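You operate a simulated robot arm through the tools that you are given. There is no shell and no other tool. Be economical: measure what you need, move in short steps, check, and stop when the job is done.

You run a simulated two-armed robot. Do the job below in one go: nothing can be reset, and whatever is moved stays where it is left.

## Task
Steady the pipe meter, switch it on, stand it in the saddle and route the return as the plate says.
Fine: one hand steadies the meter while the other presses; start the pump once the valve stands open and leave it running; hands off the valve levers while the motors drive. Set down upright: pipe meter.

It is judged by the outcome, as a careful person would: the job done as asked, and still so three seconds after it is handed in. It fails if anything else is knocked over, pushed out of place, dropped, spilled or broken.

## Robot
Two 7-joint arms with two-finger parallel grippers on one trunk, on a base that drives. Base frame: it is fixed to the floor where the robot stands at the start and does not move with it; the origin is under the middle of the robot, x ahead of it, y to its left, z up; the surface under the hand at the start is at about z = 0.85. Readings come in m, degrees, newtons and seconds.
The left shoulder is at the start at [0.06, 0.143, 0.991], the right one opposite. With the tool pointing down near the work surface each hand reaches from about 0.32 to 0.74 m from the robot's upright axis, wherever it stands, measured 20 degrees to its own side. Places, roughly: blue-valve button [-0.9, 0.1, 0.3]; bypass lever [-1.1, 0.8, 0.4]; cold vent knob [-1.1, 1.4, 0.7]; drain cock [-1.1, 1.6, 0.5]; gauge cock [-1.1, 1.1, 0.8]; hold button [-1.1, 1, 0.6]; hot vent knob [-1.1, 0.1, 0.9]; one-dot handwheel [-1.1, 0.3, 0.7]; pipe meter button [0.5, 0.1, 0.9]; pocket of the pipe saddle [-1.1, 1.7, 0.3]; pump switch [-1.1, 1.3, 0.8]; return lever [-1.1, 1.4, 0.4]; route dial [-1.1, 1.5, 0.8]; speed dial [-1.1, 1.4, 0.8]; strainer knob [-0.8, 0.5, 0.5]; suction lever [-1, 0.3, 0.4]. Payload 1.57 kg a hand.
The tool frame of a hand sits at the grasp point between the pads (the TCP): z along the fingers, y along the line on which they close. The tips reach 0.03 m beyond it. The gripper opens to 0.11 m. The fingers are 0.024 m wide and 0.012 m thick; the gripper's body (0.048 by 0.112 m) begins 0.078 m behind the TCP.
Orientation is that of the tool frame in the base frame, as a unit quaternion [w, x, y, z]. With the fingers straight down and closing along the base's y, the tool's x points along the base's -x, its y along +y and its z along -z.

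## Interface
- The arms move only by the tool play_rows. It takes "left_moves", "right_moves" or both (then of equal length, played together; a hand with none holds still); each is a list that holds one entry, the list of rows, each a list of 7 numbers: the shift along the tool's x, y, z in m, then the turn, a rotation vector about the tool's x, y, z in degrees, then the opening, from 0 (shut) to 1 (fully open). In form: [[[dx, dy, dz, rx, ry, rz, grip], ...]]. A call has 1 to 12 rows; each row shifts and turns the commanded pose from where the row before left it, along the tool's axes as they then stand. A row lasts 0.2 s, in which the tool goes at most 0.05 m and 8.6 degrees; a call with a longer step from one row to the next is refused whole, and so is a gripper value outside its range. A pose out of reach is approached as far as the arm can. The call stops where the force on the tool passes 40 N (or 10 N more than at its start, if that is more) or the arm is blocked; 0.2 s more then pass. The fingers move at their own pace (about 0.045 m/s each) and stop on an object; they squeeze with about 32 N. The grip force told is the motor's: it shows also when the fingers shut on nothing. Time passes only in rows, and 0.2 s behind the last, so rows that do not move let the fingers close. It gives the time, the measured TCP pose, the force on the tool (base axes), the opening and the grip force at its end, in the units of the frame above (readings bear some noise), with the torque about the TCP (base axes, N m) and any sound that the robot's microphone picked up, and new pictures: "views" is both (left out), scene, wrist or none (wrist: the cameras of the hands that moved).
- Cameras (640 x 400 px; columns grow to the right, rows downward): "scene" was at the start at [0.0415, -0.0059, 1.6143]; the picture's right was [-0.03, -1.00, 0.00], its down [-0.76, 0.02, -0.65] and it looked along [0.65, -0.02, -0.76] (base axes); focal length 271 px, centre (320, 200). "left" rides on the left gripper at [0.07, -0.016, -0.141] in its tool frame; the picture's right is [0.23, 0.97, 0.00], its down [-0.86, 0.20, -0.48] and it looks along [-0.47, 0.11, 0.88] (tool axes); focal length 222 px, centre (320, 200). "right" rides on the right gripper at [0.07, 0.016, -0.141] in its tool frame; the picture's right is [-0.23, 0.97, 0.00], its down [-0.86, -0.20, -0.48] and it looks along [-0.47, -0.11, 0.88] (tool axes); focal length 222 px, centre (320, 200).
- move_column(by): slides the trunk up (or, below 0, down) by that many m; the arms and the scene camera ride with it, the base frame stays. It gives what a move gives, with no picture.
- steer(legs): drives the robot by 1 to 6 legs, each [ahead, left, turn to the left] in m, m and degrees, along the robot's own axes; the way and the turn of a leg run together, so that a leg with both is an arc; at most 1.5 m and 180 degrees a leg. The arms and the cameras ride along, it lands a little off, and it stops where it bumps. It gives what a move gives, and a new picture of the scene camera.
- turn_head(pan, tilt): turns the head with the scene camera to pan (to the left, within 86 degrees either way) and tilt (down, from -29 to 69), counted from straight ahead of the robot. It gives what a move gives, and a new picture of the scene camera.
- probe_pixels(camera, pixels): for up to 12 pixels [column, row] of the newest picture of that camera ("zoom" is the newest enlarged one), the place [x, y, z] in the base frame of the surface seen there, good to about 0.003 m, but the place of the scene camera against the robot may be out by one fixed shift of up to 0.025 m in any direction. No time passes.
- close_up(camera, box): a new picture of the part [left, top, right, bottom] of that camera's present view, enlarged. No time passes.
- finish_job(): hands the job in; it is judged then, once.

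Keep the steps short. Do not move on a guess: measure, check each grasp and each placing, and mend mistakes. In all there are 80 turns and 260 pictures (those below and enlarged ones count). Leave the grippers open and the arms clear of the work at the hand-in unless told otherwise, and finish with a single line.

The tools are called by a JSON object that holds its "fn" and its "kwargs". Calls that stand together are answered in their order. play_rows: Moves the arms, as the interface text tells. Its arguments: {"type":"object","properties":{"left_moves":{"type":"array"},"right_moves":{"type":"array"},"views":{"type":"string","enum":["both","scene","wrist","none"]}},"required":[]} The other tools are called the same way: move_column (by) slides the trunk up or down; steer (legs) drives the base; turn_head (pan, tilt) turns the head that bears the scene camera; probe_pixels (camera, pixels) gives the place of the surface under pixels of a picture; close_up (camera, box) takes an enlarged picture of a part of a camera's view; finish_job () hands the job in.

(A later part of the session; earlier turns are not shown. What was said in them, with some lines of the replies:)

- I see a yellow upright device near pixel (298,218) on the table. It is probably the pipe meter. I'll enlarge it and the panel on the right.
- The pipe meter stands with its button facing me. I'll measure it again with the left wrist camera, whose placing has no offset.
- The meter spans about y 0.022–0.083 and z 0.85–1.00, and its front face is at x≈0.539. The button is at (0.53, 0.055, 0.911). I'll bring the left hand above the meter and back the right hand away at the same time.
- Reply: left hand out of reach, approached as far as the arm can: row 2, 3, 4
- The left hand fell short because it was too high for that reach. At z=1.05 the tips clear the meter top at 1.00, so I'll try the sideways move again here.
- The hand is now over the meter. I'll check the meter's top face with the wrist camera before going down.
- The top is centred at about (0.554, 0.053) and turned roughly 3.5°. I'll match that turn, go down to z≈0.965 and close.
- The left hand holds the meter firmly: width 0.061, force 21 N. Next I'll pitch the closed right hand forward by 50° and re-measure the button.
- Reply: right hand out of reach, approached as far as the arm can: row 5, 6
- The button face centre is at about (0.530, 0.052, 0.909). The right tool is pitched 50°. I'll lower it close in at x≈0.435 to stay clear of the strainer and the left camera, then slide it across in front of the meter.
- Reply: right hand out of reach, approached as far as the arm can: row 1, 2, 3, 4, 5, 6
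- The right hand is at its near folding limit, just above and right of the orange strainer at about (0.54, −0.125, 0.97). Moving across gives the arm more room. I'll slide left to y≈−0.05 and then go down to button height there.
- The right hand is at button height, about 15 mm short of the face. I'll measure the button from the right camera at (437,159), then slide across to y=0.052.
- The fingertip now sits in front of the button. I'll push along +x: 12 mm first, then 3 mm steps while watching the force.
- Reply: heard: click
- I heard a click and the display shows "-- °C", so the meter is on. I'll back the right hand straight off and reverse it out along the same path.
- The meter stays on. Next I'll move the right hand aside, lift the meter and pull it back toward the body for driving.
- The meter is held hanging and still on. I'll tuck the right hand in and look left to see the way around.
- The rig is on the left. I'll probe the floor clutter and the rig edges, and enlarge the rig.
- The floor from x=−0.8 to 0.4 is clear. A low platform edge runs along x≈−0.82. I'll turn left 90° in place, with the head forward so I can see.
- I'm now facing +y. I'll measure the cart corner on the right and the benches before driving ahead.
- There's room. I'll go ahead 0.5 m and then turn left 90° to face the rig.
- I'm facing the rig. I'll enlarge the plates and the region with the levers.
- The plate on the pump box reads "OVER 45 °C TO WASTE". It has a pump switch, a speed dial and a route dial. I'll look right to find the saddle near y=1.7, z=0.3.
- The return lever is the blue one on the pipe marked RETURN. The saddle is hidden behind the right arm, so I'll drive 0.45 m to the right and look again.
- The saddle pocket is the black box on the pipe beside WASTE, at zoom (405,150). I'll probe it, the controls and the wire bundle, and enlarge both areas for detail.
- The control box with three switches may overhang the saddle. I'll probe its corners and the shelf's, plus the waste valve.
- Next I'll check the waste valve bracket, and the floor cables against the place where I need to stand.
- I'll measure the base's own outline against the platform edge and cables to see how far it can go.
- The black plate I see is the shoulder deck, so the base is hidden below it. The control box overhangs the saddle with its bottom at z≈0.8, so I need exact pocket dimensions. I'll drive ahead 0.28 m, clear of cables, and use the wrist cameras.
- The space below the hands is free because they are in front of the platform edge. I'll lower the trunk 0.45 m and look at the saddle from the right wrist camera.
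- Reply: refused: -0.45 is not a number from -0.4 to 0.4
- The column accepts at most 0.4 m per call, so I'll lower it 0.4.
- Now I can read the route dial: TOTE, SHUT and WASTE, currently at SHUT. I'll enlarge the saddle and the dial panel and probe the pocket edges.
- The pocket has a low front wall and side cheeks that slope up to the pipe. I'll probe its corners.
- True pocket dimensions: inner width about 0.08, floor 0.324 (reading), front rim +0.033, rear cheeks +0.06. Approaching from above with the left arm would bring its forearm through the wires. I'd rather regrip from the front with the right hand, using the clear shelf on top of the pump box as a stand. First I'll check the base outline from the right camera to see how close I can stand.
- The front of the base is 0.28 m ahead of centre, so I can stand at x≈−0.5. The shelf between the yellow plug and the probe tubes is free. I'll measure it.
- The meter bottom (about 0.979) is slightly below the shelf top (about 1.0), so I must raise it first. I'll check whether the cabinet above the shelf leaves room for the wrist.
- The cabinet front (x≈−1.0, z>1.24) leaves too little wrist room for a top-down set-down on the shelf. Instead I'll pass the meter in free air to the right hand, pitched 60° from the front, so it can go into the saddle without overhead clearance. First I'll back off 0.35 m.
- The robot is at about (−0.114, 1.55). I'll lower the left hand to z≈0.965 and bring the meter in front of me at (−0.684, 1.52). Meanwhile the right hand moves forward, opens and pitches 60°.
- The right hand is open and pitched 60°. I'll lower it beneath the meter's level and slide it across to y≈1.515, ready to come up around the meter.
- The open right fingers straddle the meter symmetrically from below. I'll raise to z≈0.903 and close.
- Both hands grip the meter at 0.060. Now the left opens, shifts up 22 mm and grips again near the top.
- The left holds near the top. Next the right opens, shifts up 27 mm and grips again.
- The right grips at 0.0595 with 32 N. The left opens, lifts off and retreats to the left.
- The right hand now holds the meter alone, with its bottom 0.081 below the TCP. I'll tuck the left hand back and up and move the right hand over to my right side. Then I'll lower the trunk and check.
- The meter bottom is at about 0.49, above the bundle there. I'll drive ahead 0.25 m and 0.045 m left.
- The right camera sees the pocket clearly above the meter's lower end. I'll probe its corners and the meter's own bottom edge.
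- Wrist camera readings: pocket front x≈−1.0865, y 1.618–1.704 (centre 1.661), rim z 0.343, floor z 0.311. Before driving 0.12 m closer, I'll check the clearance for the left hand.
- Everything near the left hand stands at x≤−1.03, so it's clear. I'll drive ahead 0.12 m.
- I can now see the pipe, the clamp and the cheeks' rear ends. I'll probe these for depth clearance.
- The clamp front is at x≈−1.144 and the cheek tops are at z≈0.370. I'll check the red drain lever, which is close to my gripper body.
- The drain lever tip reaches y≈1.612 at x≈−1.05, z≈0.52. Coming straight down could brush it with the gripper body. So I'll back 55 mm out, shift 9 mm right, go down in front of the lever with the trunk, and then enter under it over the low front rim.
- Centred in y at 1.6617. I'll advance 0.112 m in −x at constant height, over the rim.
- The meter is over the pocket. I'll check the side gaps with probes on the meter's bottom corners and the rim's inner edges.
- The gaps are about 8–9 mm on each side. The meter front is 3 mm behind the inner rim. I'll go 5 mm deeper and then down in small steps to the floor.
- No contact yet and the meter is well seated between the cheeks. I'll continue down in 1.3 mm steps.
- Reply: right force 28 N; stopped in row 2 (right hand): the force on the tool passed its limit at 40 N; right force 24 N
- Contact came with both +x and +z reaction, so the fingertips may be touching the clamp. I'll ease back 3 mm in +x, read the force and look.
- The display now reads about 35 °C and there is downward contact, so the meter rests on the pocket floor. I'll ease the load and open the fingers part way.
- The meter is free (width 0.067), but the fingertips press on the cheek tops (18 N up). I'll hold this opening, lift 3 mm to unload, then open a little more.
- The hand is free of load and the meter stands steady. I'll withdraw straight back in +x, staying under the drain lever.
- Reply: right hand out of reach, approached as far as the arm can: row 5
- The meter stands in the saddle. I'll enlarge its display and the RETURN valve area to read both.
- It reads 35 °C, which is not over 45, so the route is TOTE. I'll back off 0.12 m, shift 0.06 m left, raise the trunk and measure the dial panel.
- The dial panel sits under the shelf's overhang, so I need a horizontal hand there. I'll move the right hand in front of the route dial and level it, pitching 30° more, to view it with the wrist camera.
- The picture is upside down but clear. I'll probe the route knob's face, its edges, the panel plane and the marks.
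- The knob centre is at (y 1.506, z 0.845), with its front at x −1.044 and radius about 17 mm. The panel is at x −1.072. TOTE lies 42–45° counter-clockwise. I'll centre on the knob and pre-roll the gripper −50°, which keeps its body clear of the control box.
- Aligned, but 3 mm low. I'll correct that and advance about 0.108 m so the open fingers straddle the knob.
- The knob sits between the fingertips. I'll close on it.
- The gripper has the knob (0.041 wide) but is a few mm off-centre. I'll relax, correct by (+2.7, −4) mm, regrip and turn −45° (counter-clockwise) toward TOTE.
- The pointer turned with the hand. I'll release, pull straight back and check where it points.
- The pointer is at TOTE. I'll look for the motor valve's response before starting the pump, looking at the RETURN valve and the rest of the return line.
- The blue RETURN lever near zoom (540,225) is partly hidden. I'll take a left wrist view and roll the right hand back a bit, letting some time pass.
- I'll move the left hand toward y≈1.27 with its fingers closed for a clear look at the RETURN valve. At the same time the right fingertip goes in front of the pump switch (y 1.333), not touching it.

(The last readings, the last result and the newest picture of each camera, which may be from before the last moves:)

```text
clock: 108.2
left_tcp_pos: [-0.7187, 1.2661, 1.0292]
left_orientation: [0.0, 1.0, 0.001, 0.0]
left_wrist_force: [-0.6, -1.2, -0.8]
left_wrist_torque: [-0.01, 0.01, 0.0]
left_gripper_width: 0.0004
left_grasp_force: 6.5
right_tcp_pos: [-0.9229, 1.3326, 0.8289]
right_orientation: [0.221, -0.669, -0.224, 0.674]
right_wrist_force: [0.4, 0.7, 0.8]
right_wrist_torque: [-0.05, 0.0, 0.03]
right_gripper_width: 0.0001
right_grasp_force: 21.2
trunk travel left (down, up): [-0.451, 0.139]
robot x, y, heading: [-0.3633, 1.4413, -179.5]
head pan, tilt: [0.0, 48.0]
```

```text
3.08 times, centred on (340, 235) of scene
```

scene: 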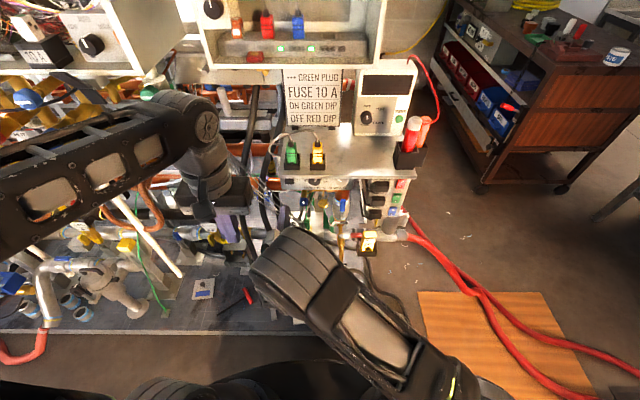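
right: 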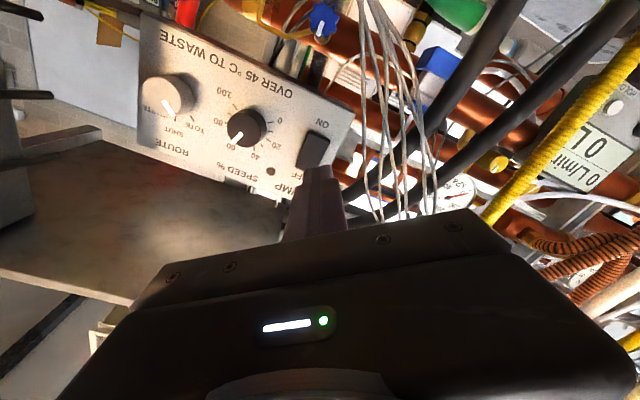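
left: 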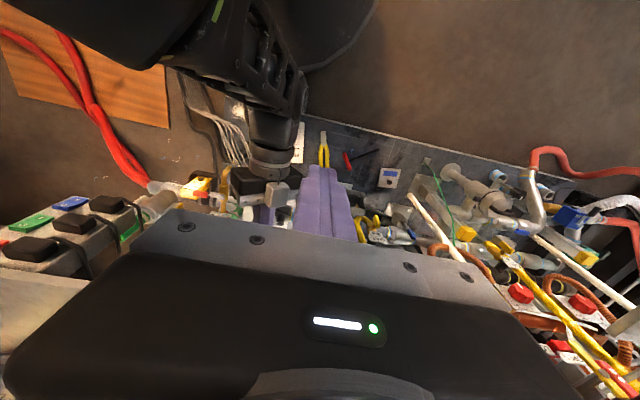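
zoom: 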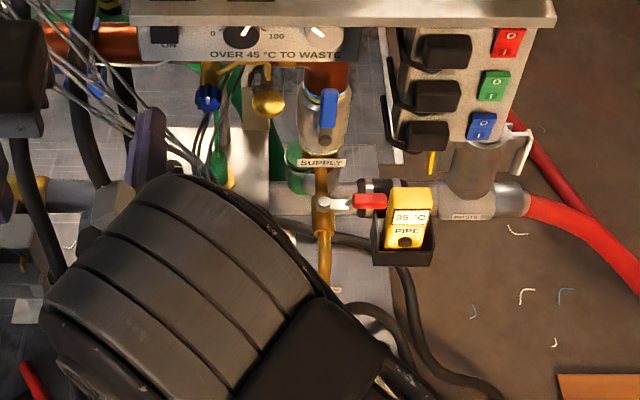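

The meter still reads 35 °C, but the hand hides the RETURN valve. I'll probe the switch corners now, then swing the right hand back to the earlier rolled pose that showed the RETURN lever. That also gives the motor time.

{"fn": "probe_pixels", "kwargs": {"camera": "zoom", "pixels": [[163, 33], [322, 120]]}}

{"fn": "probe_pixels", "kwargs": {"camera": "right", "pixels": [[312, 152], [318, 138], [307, 163], [322, 122], [325, 150], [305, 145], [365, 150], [400, 150], [325, 172]]}}

{"fn": "play_rows", "kwargs": {"right_moves": [[[0.02275, -0.0382, 0, 0, 0, 0, 0], [0.02275, -0.0382, 0, 0, 0, 0, 0], [0.02275, -0.0382, 0, 0, 0, 0, 0], [0.02275, -0.0382, 0, 0, 0, 0, 0], [0, 0, 0, 0, 0, -8.4, 0], [0, 0, 0, 0, 0, -8.4, 0], [0, 0, 0, 0, 0, -8.4, 0], [0, 0, 0, 0, 0, -8.4, 0], [0, 0, 0, 0, 0, -8.4, 0], [0, 0, 0, 0, 0, -8.4, 0], [0, 0, 0, 0, 0, -8.4, 0]]], "views": "wrist"}}

{"fn": "close_up", "kwargs": {"camera": "right", "box": [440, 60, 640, 260]}}

```text
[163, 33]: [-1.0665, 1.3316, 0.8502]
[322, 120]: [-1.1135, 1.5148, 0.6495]
```

```text
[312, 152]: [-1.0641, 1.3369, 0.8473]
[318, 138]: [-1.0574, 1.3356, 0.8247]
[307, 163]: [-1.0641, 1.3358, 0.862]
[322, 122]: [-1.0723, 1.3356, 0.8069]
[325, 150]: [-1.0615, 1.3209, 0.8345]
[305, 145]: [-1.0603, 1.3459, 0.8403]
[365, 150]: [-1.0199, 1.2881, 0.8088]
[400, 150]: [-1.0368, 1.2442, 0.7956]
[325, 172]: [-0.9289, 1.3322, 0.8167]
```

```text
clock: 110.6
left_tcp_pos: [-0.7196, 1.266, 1.0298]
left_orientation: [0.001, 1.0, 0.001, 0.0]
left_wrist_force: [0.5, 0.8, 0.2]
left_wrist_torque: [0.01, 0.01, 0.01]
left_gripper_width: 0.0
left_grasp_force: 21.3
right_tcp_pos: [-0.9228, 1.5098, 0.8476]
right_orientation: [-0.524, 0.471, 0.524, -0.478]
right_wrist_force: [0.2, 0.4, -0.2]
right_wrist_torque: [0.0, 0.01, 0.01]
right_gripper_width: 0.0001
right_grasp_force: 21.5
trunk travel left (down, up): [-0.451, 0.139]
robot x, y, heading: [-0.3611, 1.4441, -179.8]
head pan, tilt: [0.0, 48.0]
```

right: 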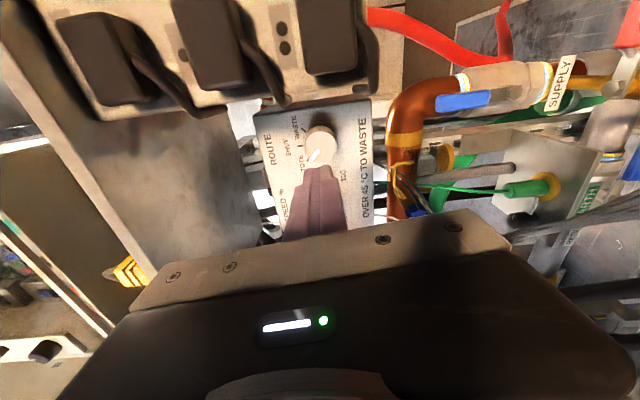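

```text
2.00 times, centred on (540, 160) of right
```

zoom: 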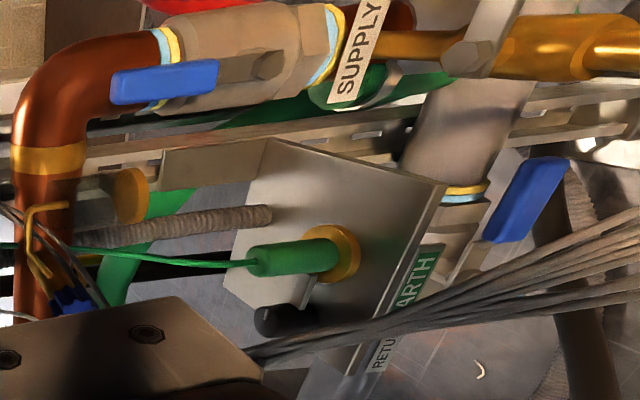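

The RETURN lever lies along its pipe, so it is open, as the SUPPLY lever is. The switch's lower (ON) end protrudes at x≈−1.057, y 1.334, z 0.825. I'll bring the fingertip back in front of it and take one more scene look at the left side while the motor has time.

{"fn": "play_rows", "kwargs": {"right_moves": [[[0, 0, 0, 0, 0, 8.4, 0], [0, 0, 0, 0, 0, 8.4, 0], [0, 0, 0, 0, 0, 8.4, 0], [0, 0, 0, 0, 0, 8.4, 0], [0, 0, 0, 0, 0, 8.4, 0], [0, 0, 0, 0, 0, 8.4, 0], [0, 0, 0, 0, 0, 8.4, 0], [-0.022, 0.0385, 0, 0, 0, 0, 0], [-0.022, 0.0385, 0, 0, 0, 0, 0], [-0.022, 0.0385, 0, 0, 0, 0, 0], [-0.0225, 0.0385, 0, 0, 0, 0, 0], [0, 0, 0, 0, 0, 0, 0]]], "views": "wrist"}}

{"fn": "turn_head", "kwargs": {"pan": 12, "tilt": 42}}

{"fn": "close_up", "kwargs": {"camera": "scene", "box": [200, 120, 520, 320]}}

{"fn": "close_up", "kwargs": {"camera": "right", "box": [240, 80, 400, 200]}}

```text
clock: 113.2
left_tcp_pos: [-0.7204, 1.2658, 1.0296]
left_orientation: [0.0, 1.0, 0.0, -0.001]
left_wrist_force: [-0.2, 0.1, 0.6]
left_wrist_torque: [0.0, -0.01, 0.01]
left_gripper_width: 0.0001
left_grasp_force: 21.8
right_tcp_pos: [-0.922, 1.3327, 0.8273]
right_orientation: [0.221, -0.669, -0.224, 0.674]
right_wrist_force: [-0.4, 0.0, -1.1]
right_wrist_torque: [-0.02, 0.02, -0.02]
right_gripper_width: 0.0
right_grasp_force: 21.3
trunk travel left (down, up): [-0.451, 0.139]
robot x, y, heading: [-0.3651, 1.4446, -179.5]
head pan, tilt: [0.0, 48.0]
```

right: 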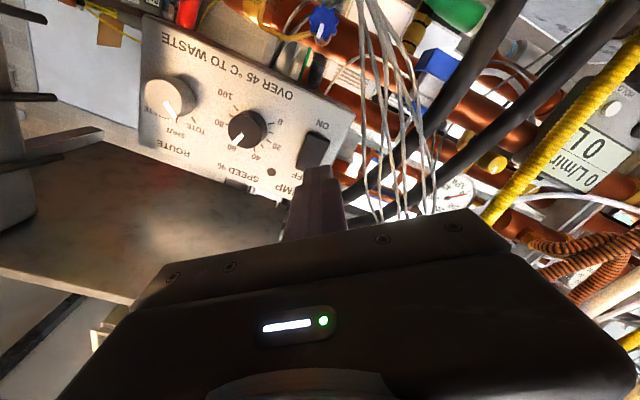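

```text
clock: 114.0
left_tcp_pos: [-0.7182, 1.2661, 1.0303]
left_orientation: [0.0, 1.0, 0.0, 0.0]
left_wrist_force: [0.0, -0.6, -0.9]
left_wrist_torque: [0.01, 0.02, 0.01]
left_gripper_width: 0.0003
left_grasp_force: 21.9
right_tcp_pos: [-0.9219, 1.3331, 0.8288]
right_orientation: [0.22, -0.669, -0.223, 0.674]
right_wrist_force: [-0.2, -0.4, 0.0]
right_wrist_torque: [0.02, 0.02, -0.02]
right_gripper_width: 0.0
right_grasp_force: 20.8
trunk travel left (down, up): [-0.451, 0.139]
robot x, y, heading: [-0.3632, 1.4442, -180.0]
head pan, tilt: [12.0, 42.0]
```

scene: 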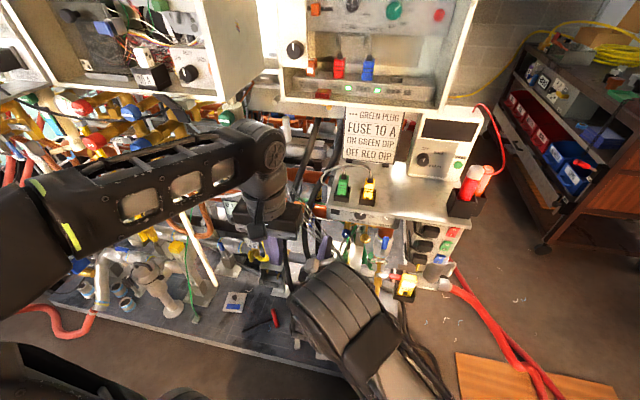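

```text
2.00 times, centred on (360, 220) of scene
```

zoom: 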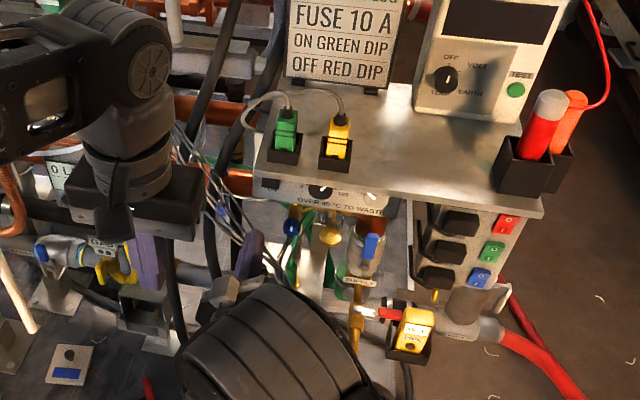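

```text
3.33 times, centred on (320, 140) of right
```

zoom: 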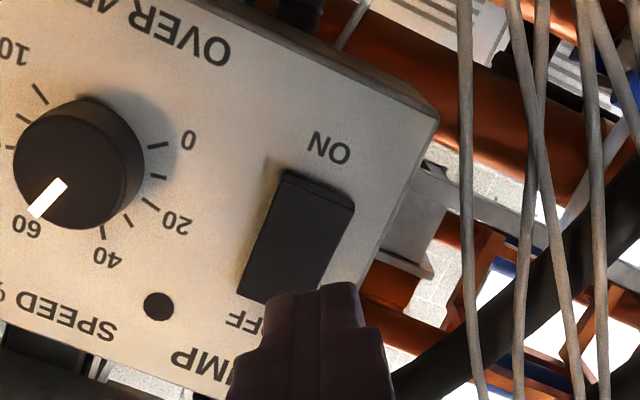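

About 11 s have passed since the dial turn. I'll press the ON end: advance 0.098 m, then go on in 3 mm steps.

{"fn": "play_rows", "kwargs": {"right_moves": [[[0, 0, 0.035, 0, 0, 0, 0], [0, 0, 0.035, 0, 0, 0, 0], [0, 0, 0.025, 0, 0, 0, 0], [0, 0, 0.006, 0, 0, 0, 0], [0, 0, 0.003, 0, 0, 0, 0], [0, 0, 0.003, 0, 0, 0, 0], [0, 0, 0.003, 0, 0, 0, 0], [0, 0, 0.003, 0, 0, 0, 0]]], "views": "wrist"}}

{"fn": "close_up", "kwargs": {"camera": "right", "box": [240, 80, 440, 220]}}

```text
clock: 115.8
left_tcp_pos: [-0.7176, 1.2669, 1.0299]
left_orientation: [0.0, 1.0, 0.0, -0.002]
left_wrist_force: [0.2, -0.8, 0.4]
left_wrist_torque: [0.03, -0.02, -0.01]
left_gripper_width: 0.0001
left_grasp_force: 21.1
right_tcp_pos: [-1.0326, 1.3323, 0.8263]
right_orientation: [0.219, -0.669, -0.225, 0.674]
right_wrist_force: [30.2, 5.4, -2.1]
right_wrist_torque: [-0.09, 0.42, -0.22]
right_gripper_width: 0.0
right_grasp_force: 21.0
trunk travel left (down, up): [-0.451, 0.139]
robot x, y, heading: [-0.3618, 1.4414, -179.8]
head pan, tilt: [12.0, 42.0]
```

right: 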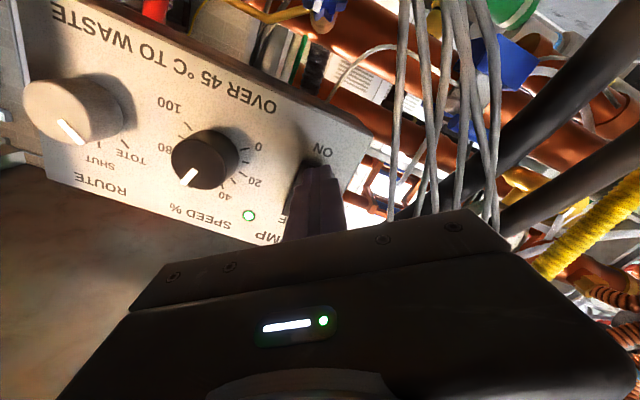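

```text
2.86 times, centred on (340, 150) of right
```

zoom: 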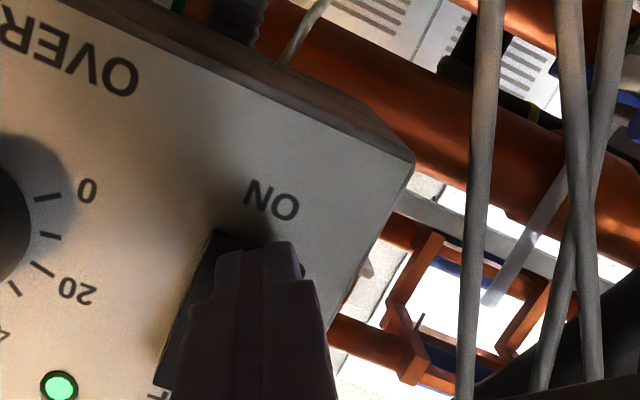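

The pump lamp is lit green. I'll pull the hand straight back and check that it stays on.

{"fn": "play_rows", "kwargs": {"right_moves": [[[0, 0, -0.01, 0, 0, 0, 0], [0, 0, -0.03, 0, 0, 0, 0], [0, 0, -0.035, 0, 0, 0, 0], [0, 0, -0.035, 0, 0, 0, 0], [0, 0, 0, 0, 0, 0, 0], [0, 0, 0, 0, 0, 0, 0]]], "views": "both"}}

{"fn": "close_up", "kwargs": {"camera": "right", "box": [130, 60, 370, 220]}}

{"fn": "close_up", "kwargs": {"camera": "right", "box": [400, 80, 640, 240]}}

```text
clock: 117.2
left_tcp_pos: [-0.7204, 1.2659, 1.0288]
left_orientation: [0.0, 1.0, 0.001, 0.0]
left_wrist_force: [0.2, 0.5, -0.3]
left_wrist_torque: [-0.02, 0.0, -0.01]
left_gripper_width: 0.0
left_grasp_force: 21.3
right_tcp_pos: [-0.9258, 1.3338, 0.8259]
right_orientation: [0.22, -0.668, -0.223, 0.674]
right_wrist_force: [0.5, -0.5, 0.8]
right_wrist_torque: [-0.03, 0.0, -0.06]
right_gripper_width: 0.0
right_grasp_force: 21.2
trunk travel left (down, up): [-0.451, 0.139]
robot x, y, heading: [-0.363, 1.4412, -179.3]
head pan, tilt: [12.0, 42.0]
```

scene: 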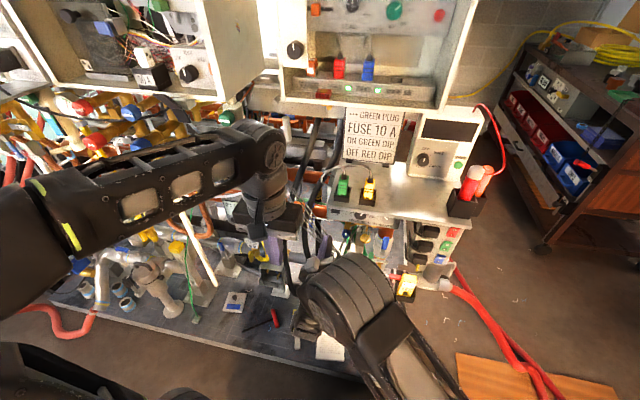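
right: 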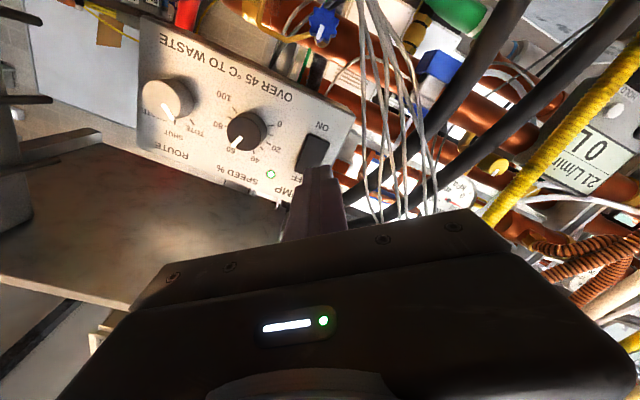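

```text
2.50 times, centred on (250, 140) of right
```

zoom: 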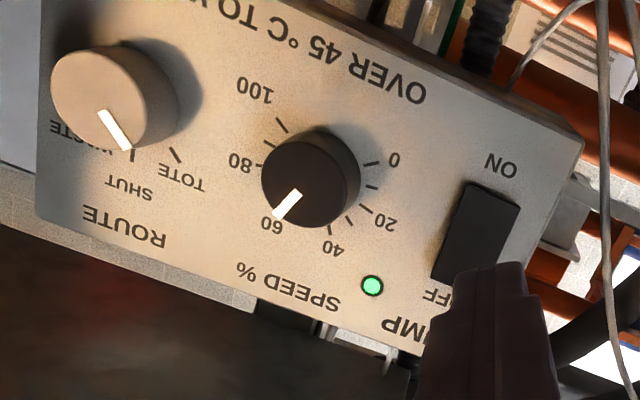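

```text
2.50 times, centred on (520, 160) of right
```

zoom: 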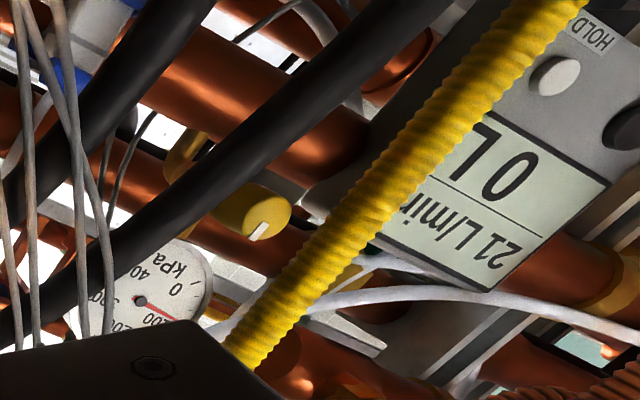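

The pump runs: green lamp, 21 L/min flow, pressure up. The route is at TOTE. I'll back straight out 0.3 m, open both grippers and do a final check.

{"fn": "steer", "kwargs": {"legs": [[-0.3, 0, 0]]}}

{"fn": "play_rows", "kwargs": {"left_moves": [[[0, 0.02, 0, 0, 0, 0, 1], [0, 0.04, 0, 0, 0, 0, 1], [0, 0.04, 0, 0, 0, 0, 1], [0, 0.04, 0, 0, 0, 0, 1], [0, 0, 0, 0, 0, 0, 1], [0, 0, 0, 0, 0, 0, 1], [0, 0, 0, 0, 0, 0, 1]]], "right_moves": [[[0.02, -0.03, 0, 0, 0, 0, 1], [0.02, -0.03, 0, 0, 0, 0, 1], [0.02, -0.03, 0, 0, 0, 0, 1], [0.02, -0.03, 0, 0, 0, 0, 1], [0.02, -0.03, 0, 0, 0, 0, 1], [0.02, -0.03, 0, 0, 0, 0, 1], [0, 0, 0, 0, 0, 0, 1]]], "views": "none"}}

{"fn": "turn_head", "kwargs": {"pan": 0, "tilt": 35}}

{"fn": "close_up", "kwargs": {"camera": "scene", "box": [220, 130, 420, 280]}}

```text
clock: 119.2
left_tcp_pos: [-0.4211, 1.2684, 1.0306]
left_orientation: [0.0, 1.0, -0.001, -0.001]
left_wrist_force: [0.6, 0.2, 0.5]
left_wrist_torque: [-0.02, 0.03, 0.04]
left_gripper_width: 0.0002
left_grasp_force: 21.8
right_tcp_pos: [-0.6267, 1.3356, 0.8274]
right_orientation: [0.22, -0.668, -0.224, 0.674]
right_wrist_force: [0.3, 0.3, -0.4]
right_wrist_torque: [0.03, 0.0, -0.01]
right_gripper_width: 0.0
right_grasp_force: 21.3
trunk travel left (down, up): [-0.451, 0.139]
robot x, y, heading: [-0.0637, 1.4425, -179.5]
head pan, tilt: [12.0, 42.0]
```

scene: 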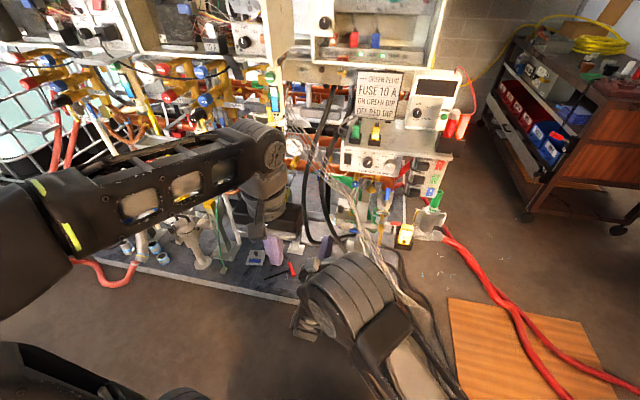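

```text
clock: 120.8
left_tcp_pos: [-0.4215, 1.1281, 1.0292]
left_orientation: [0.0, 1.0, 0.0, 0.0]
left_wrist_force: [-0.5, 0.1, 0.3]
left_wrist_torque: [-0.01, 0.01, 0.01]
left_gripper_width: 0.1101
left_grasp_force: 0.1
right_tcp_pos: [-0.6287, 1.5517, 0.8372]
right_orientation: [0.22, -0.668, -0.224, 0.674]
right_wrist_force: [-0.1, -0.3, 0.0]
right_wrist_torque: [-0.01, 0.0, -0.05]
right_gripper_width: 0.11
right_grasp_force: 0.2
trunk travel left (down, up): [-0.451, 0.139]
robot x, y, heading: [-0.0648, 1.4469, -179.8]
head pan, tilt: [12.0, 42.0]
```

```text
clock: 121.5
left_tcp_pos: [-0.4215, 1.1279, 1.0299]
left_orientation: [0.0, 1.0, 0.001, 0.0]
left_wrist_force: [0.5, -0.6, -0.9]
left_wrist_torque: [0.0, -0.02, 0.0]
left_gripper_width: 0.1098
left_grasp_force: 0.0
right_tcp_pos: [-0.6277, 1.5516, 0.8373]
right_orientation: [0.22, -0.668, -0.223, 0.674]
right_wrist_force: [0.3, -0.2, 1.6]
right_wrist_torque: [0.0, -0.01, 0.0]
right_gripper_width: 0.1101
right_grasp_force: 0.0
trunk travel left (down, up): [-0.451, 0.139]
robot x, y, heading: [-0.066, 1.442, -179.6]
head pan, tilt: [0.0, 35.0]
```

scene: 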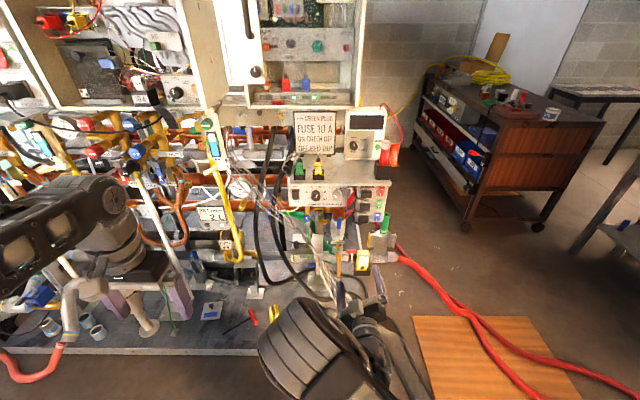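

```text
2.67 times, centred on (320, 205) of scene
```

zoom: 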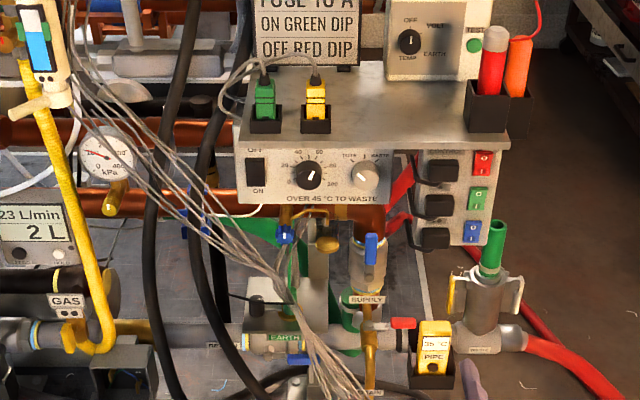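

Flow is 23 L/min and 2 L have passed. I'll take one last enlarged check of the dial, lamp and meter.

{"fn": "close_up", "kwargs": {"camera": "scene", "box": [290, 180, 350, 215]}}

{"fn": "close_up", "kwargs": {"camera": "scene", "box": [335, 235, 395, 280]}}

```text
10.67 times, centred on (320, 198) of scene
```

zoom: 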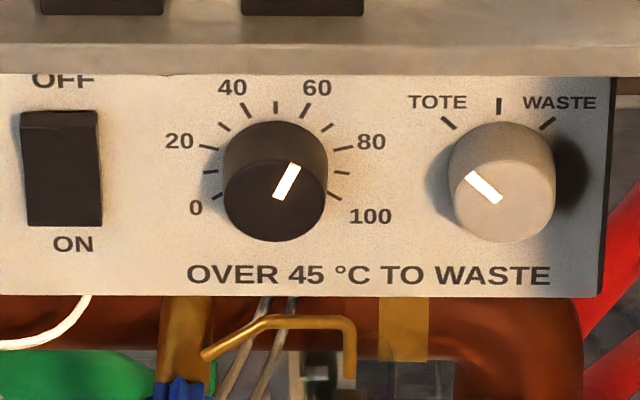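

```text
8.89 times, centred on (365, 258) of scene
```

zoom: 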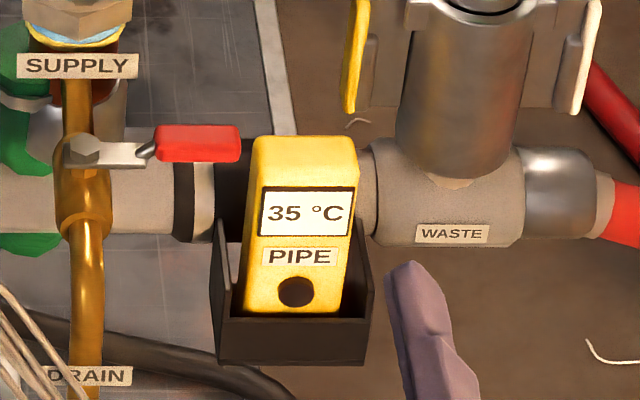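

The meter stands upright in the saddle at 35 °C, the dial is at TOTE, the pump is running and the hands are open and clear. I'll hand it in.

{"fn": "finish_job", "kwargs": {}}

```text
The job is handed in.
```

The pipe meter was steadied, switched on and stood upright in the saddle, where it reads 35 °C; that is not over 45 °C, so the return is set to TOTE, and the pump was started about 11 s after the dial was turned (I saw no direct sign of the motor valve opening) and is running at 23 L/min.
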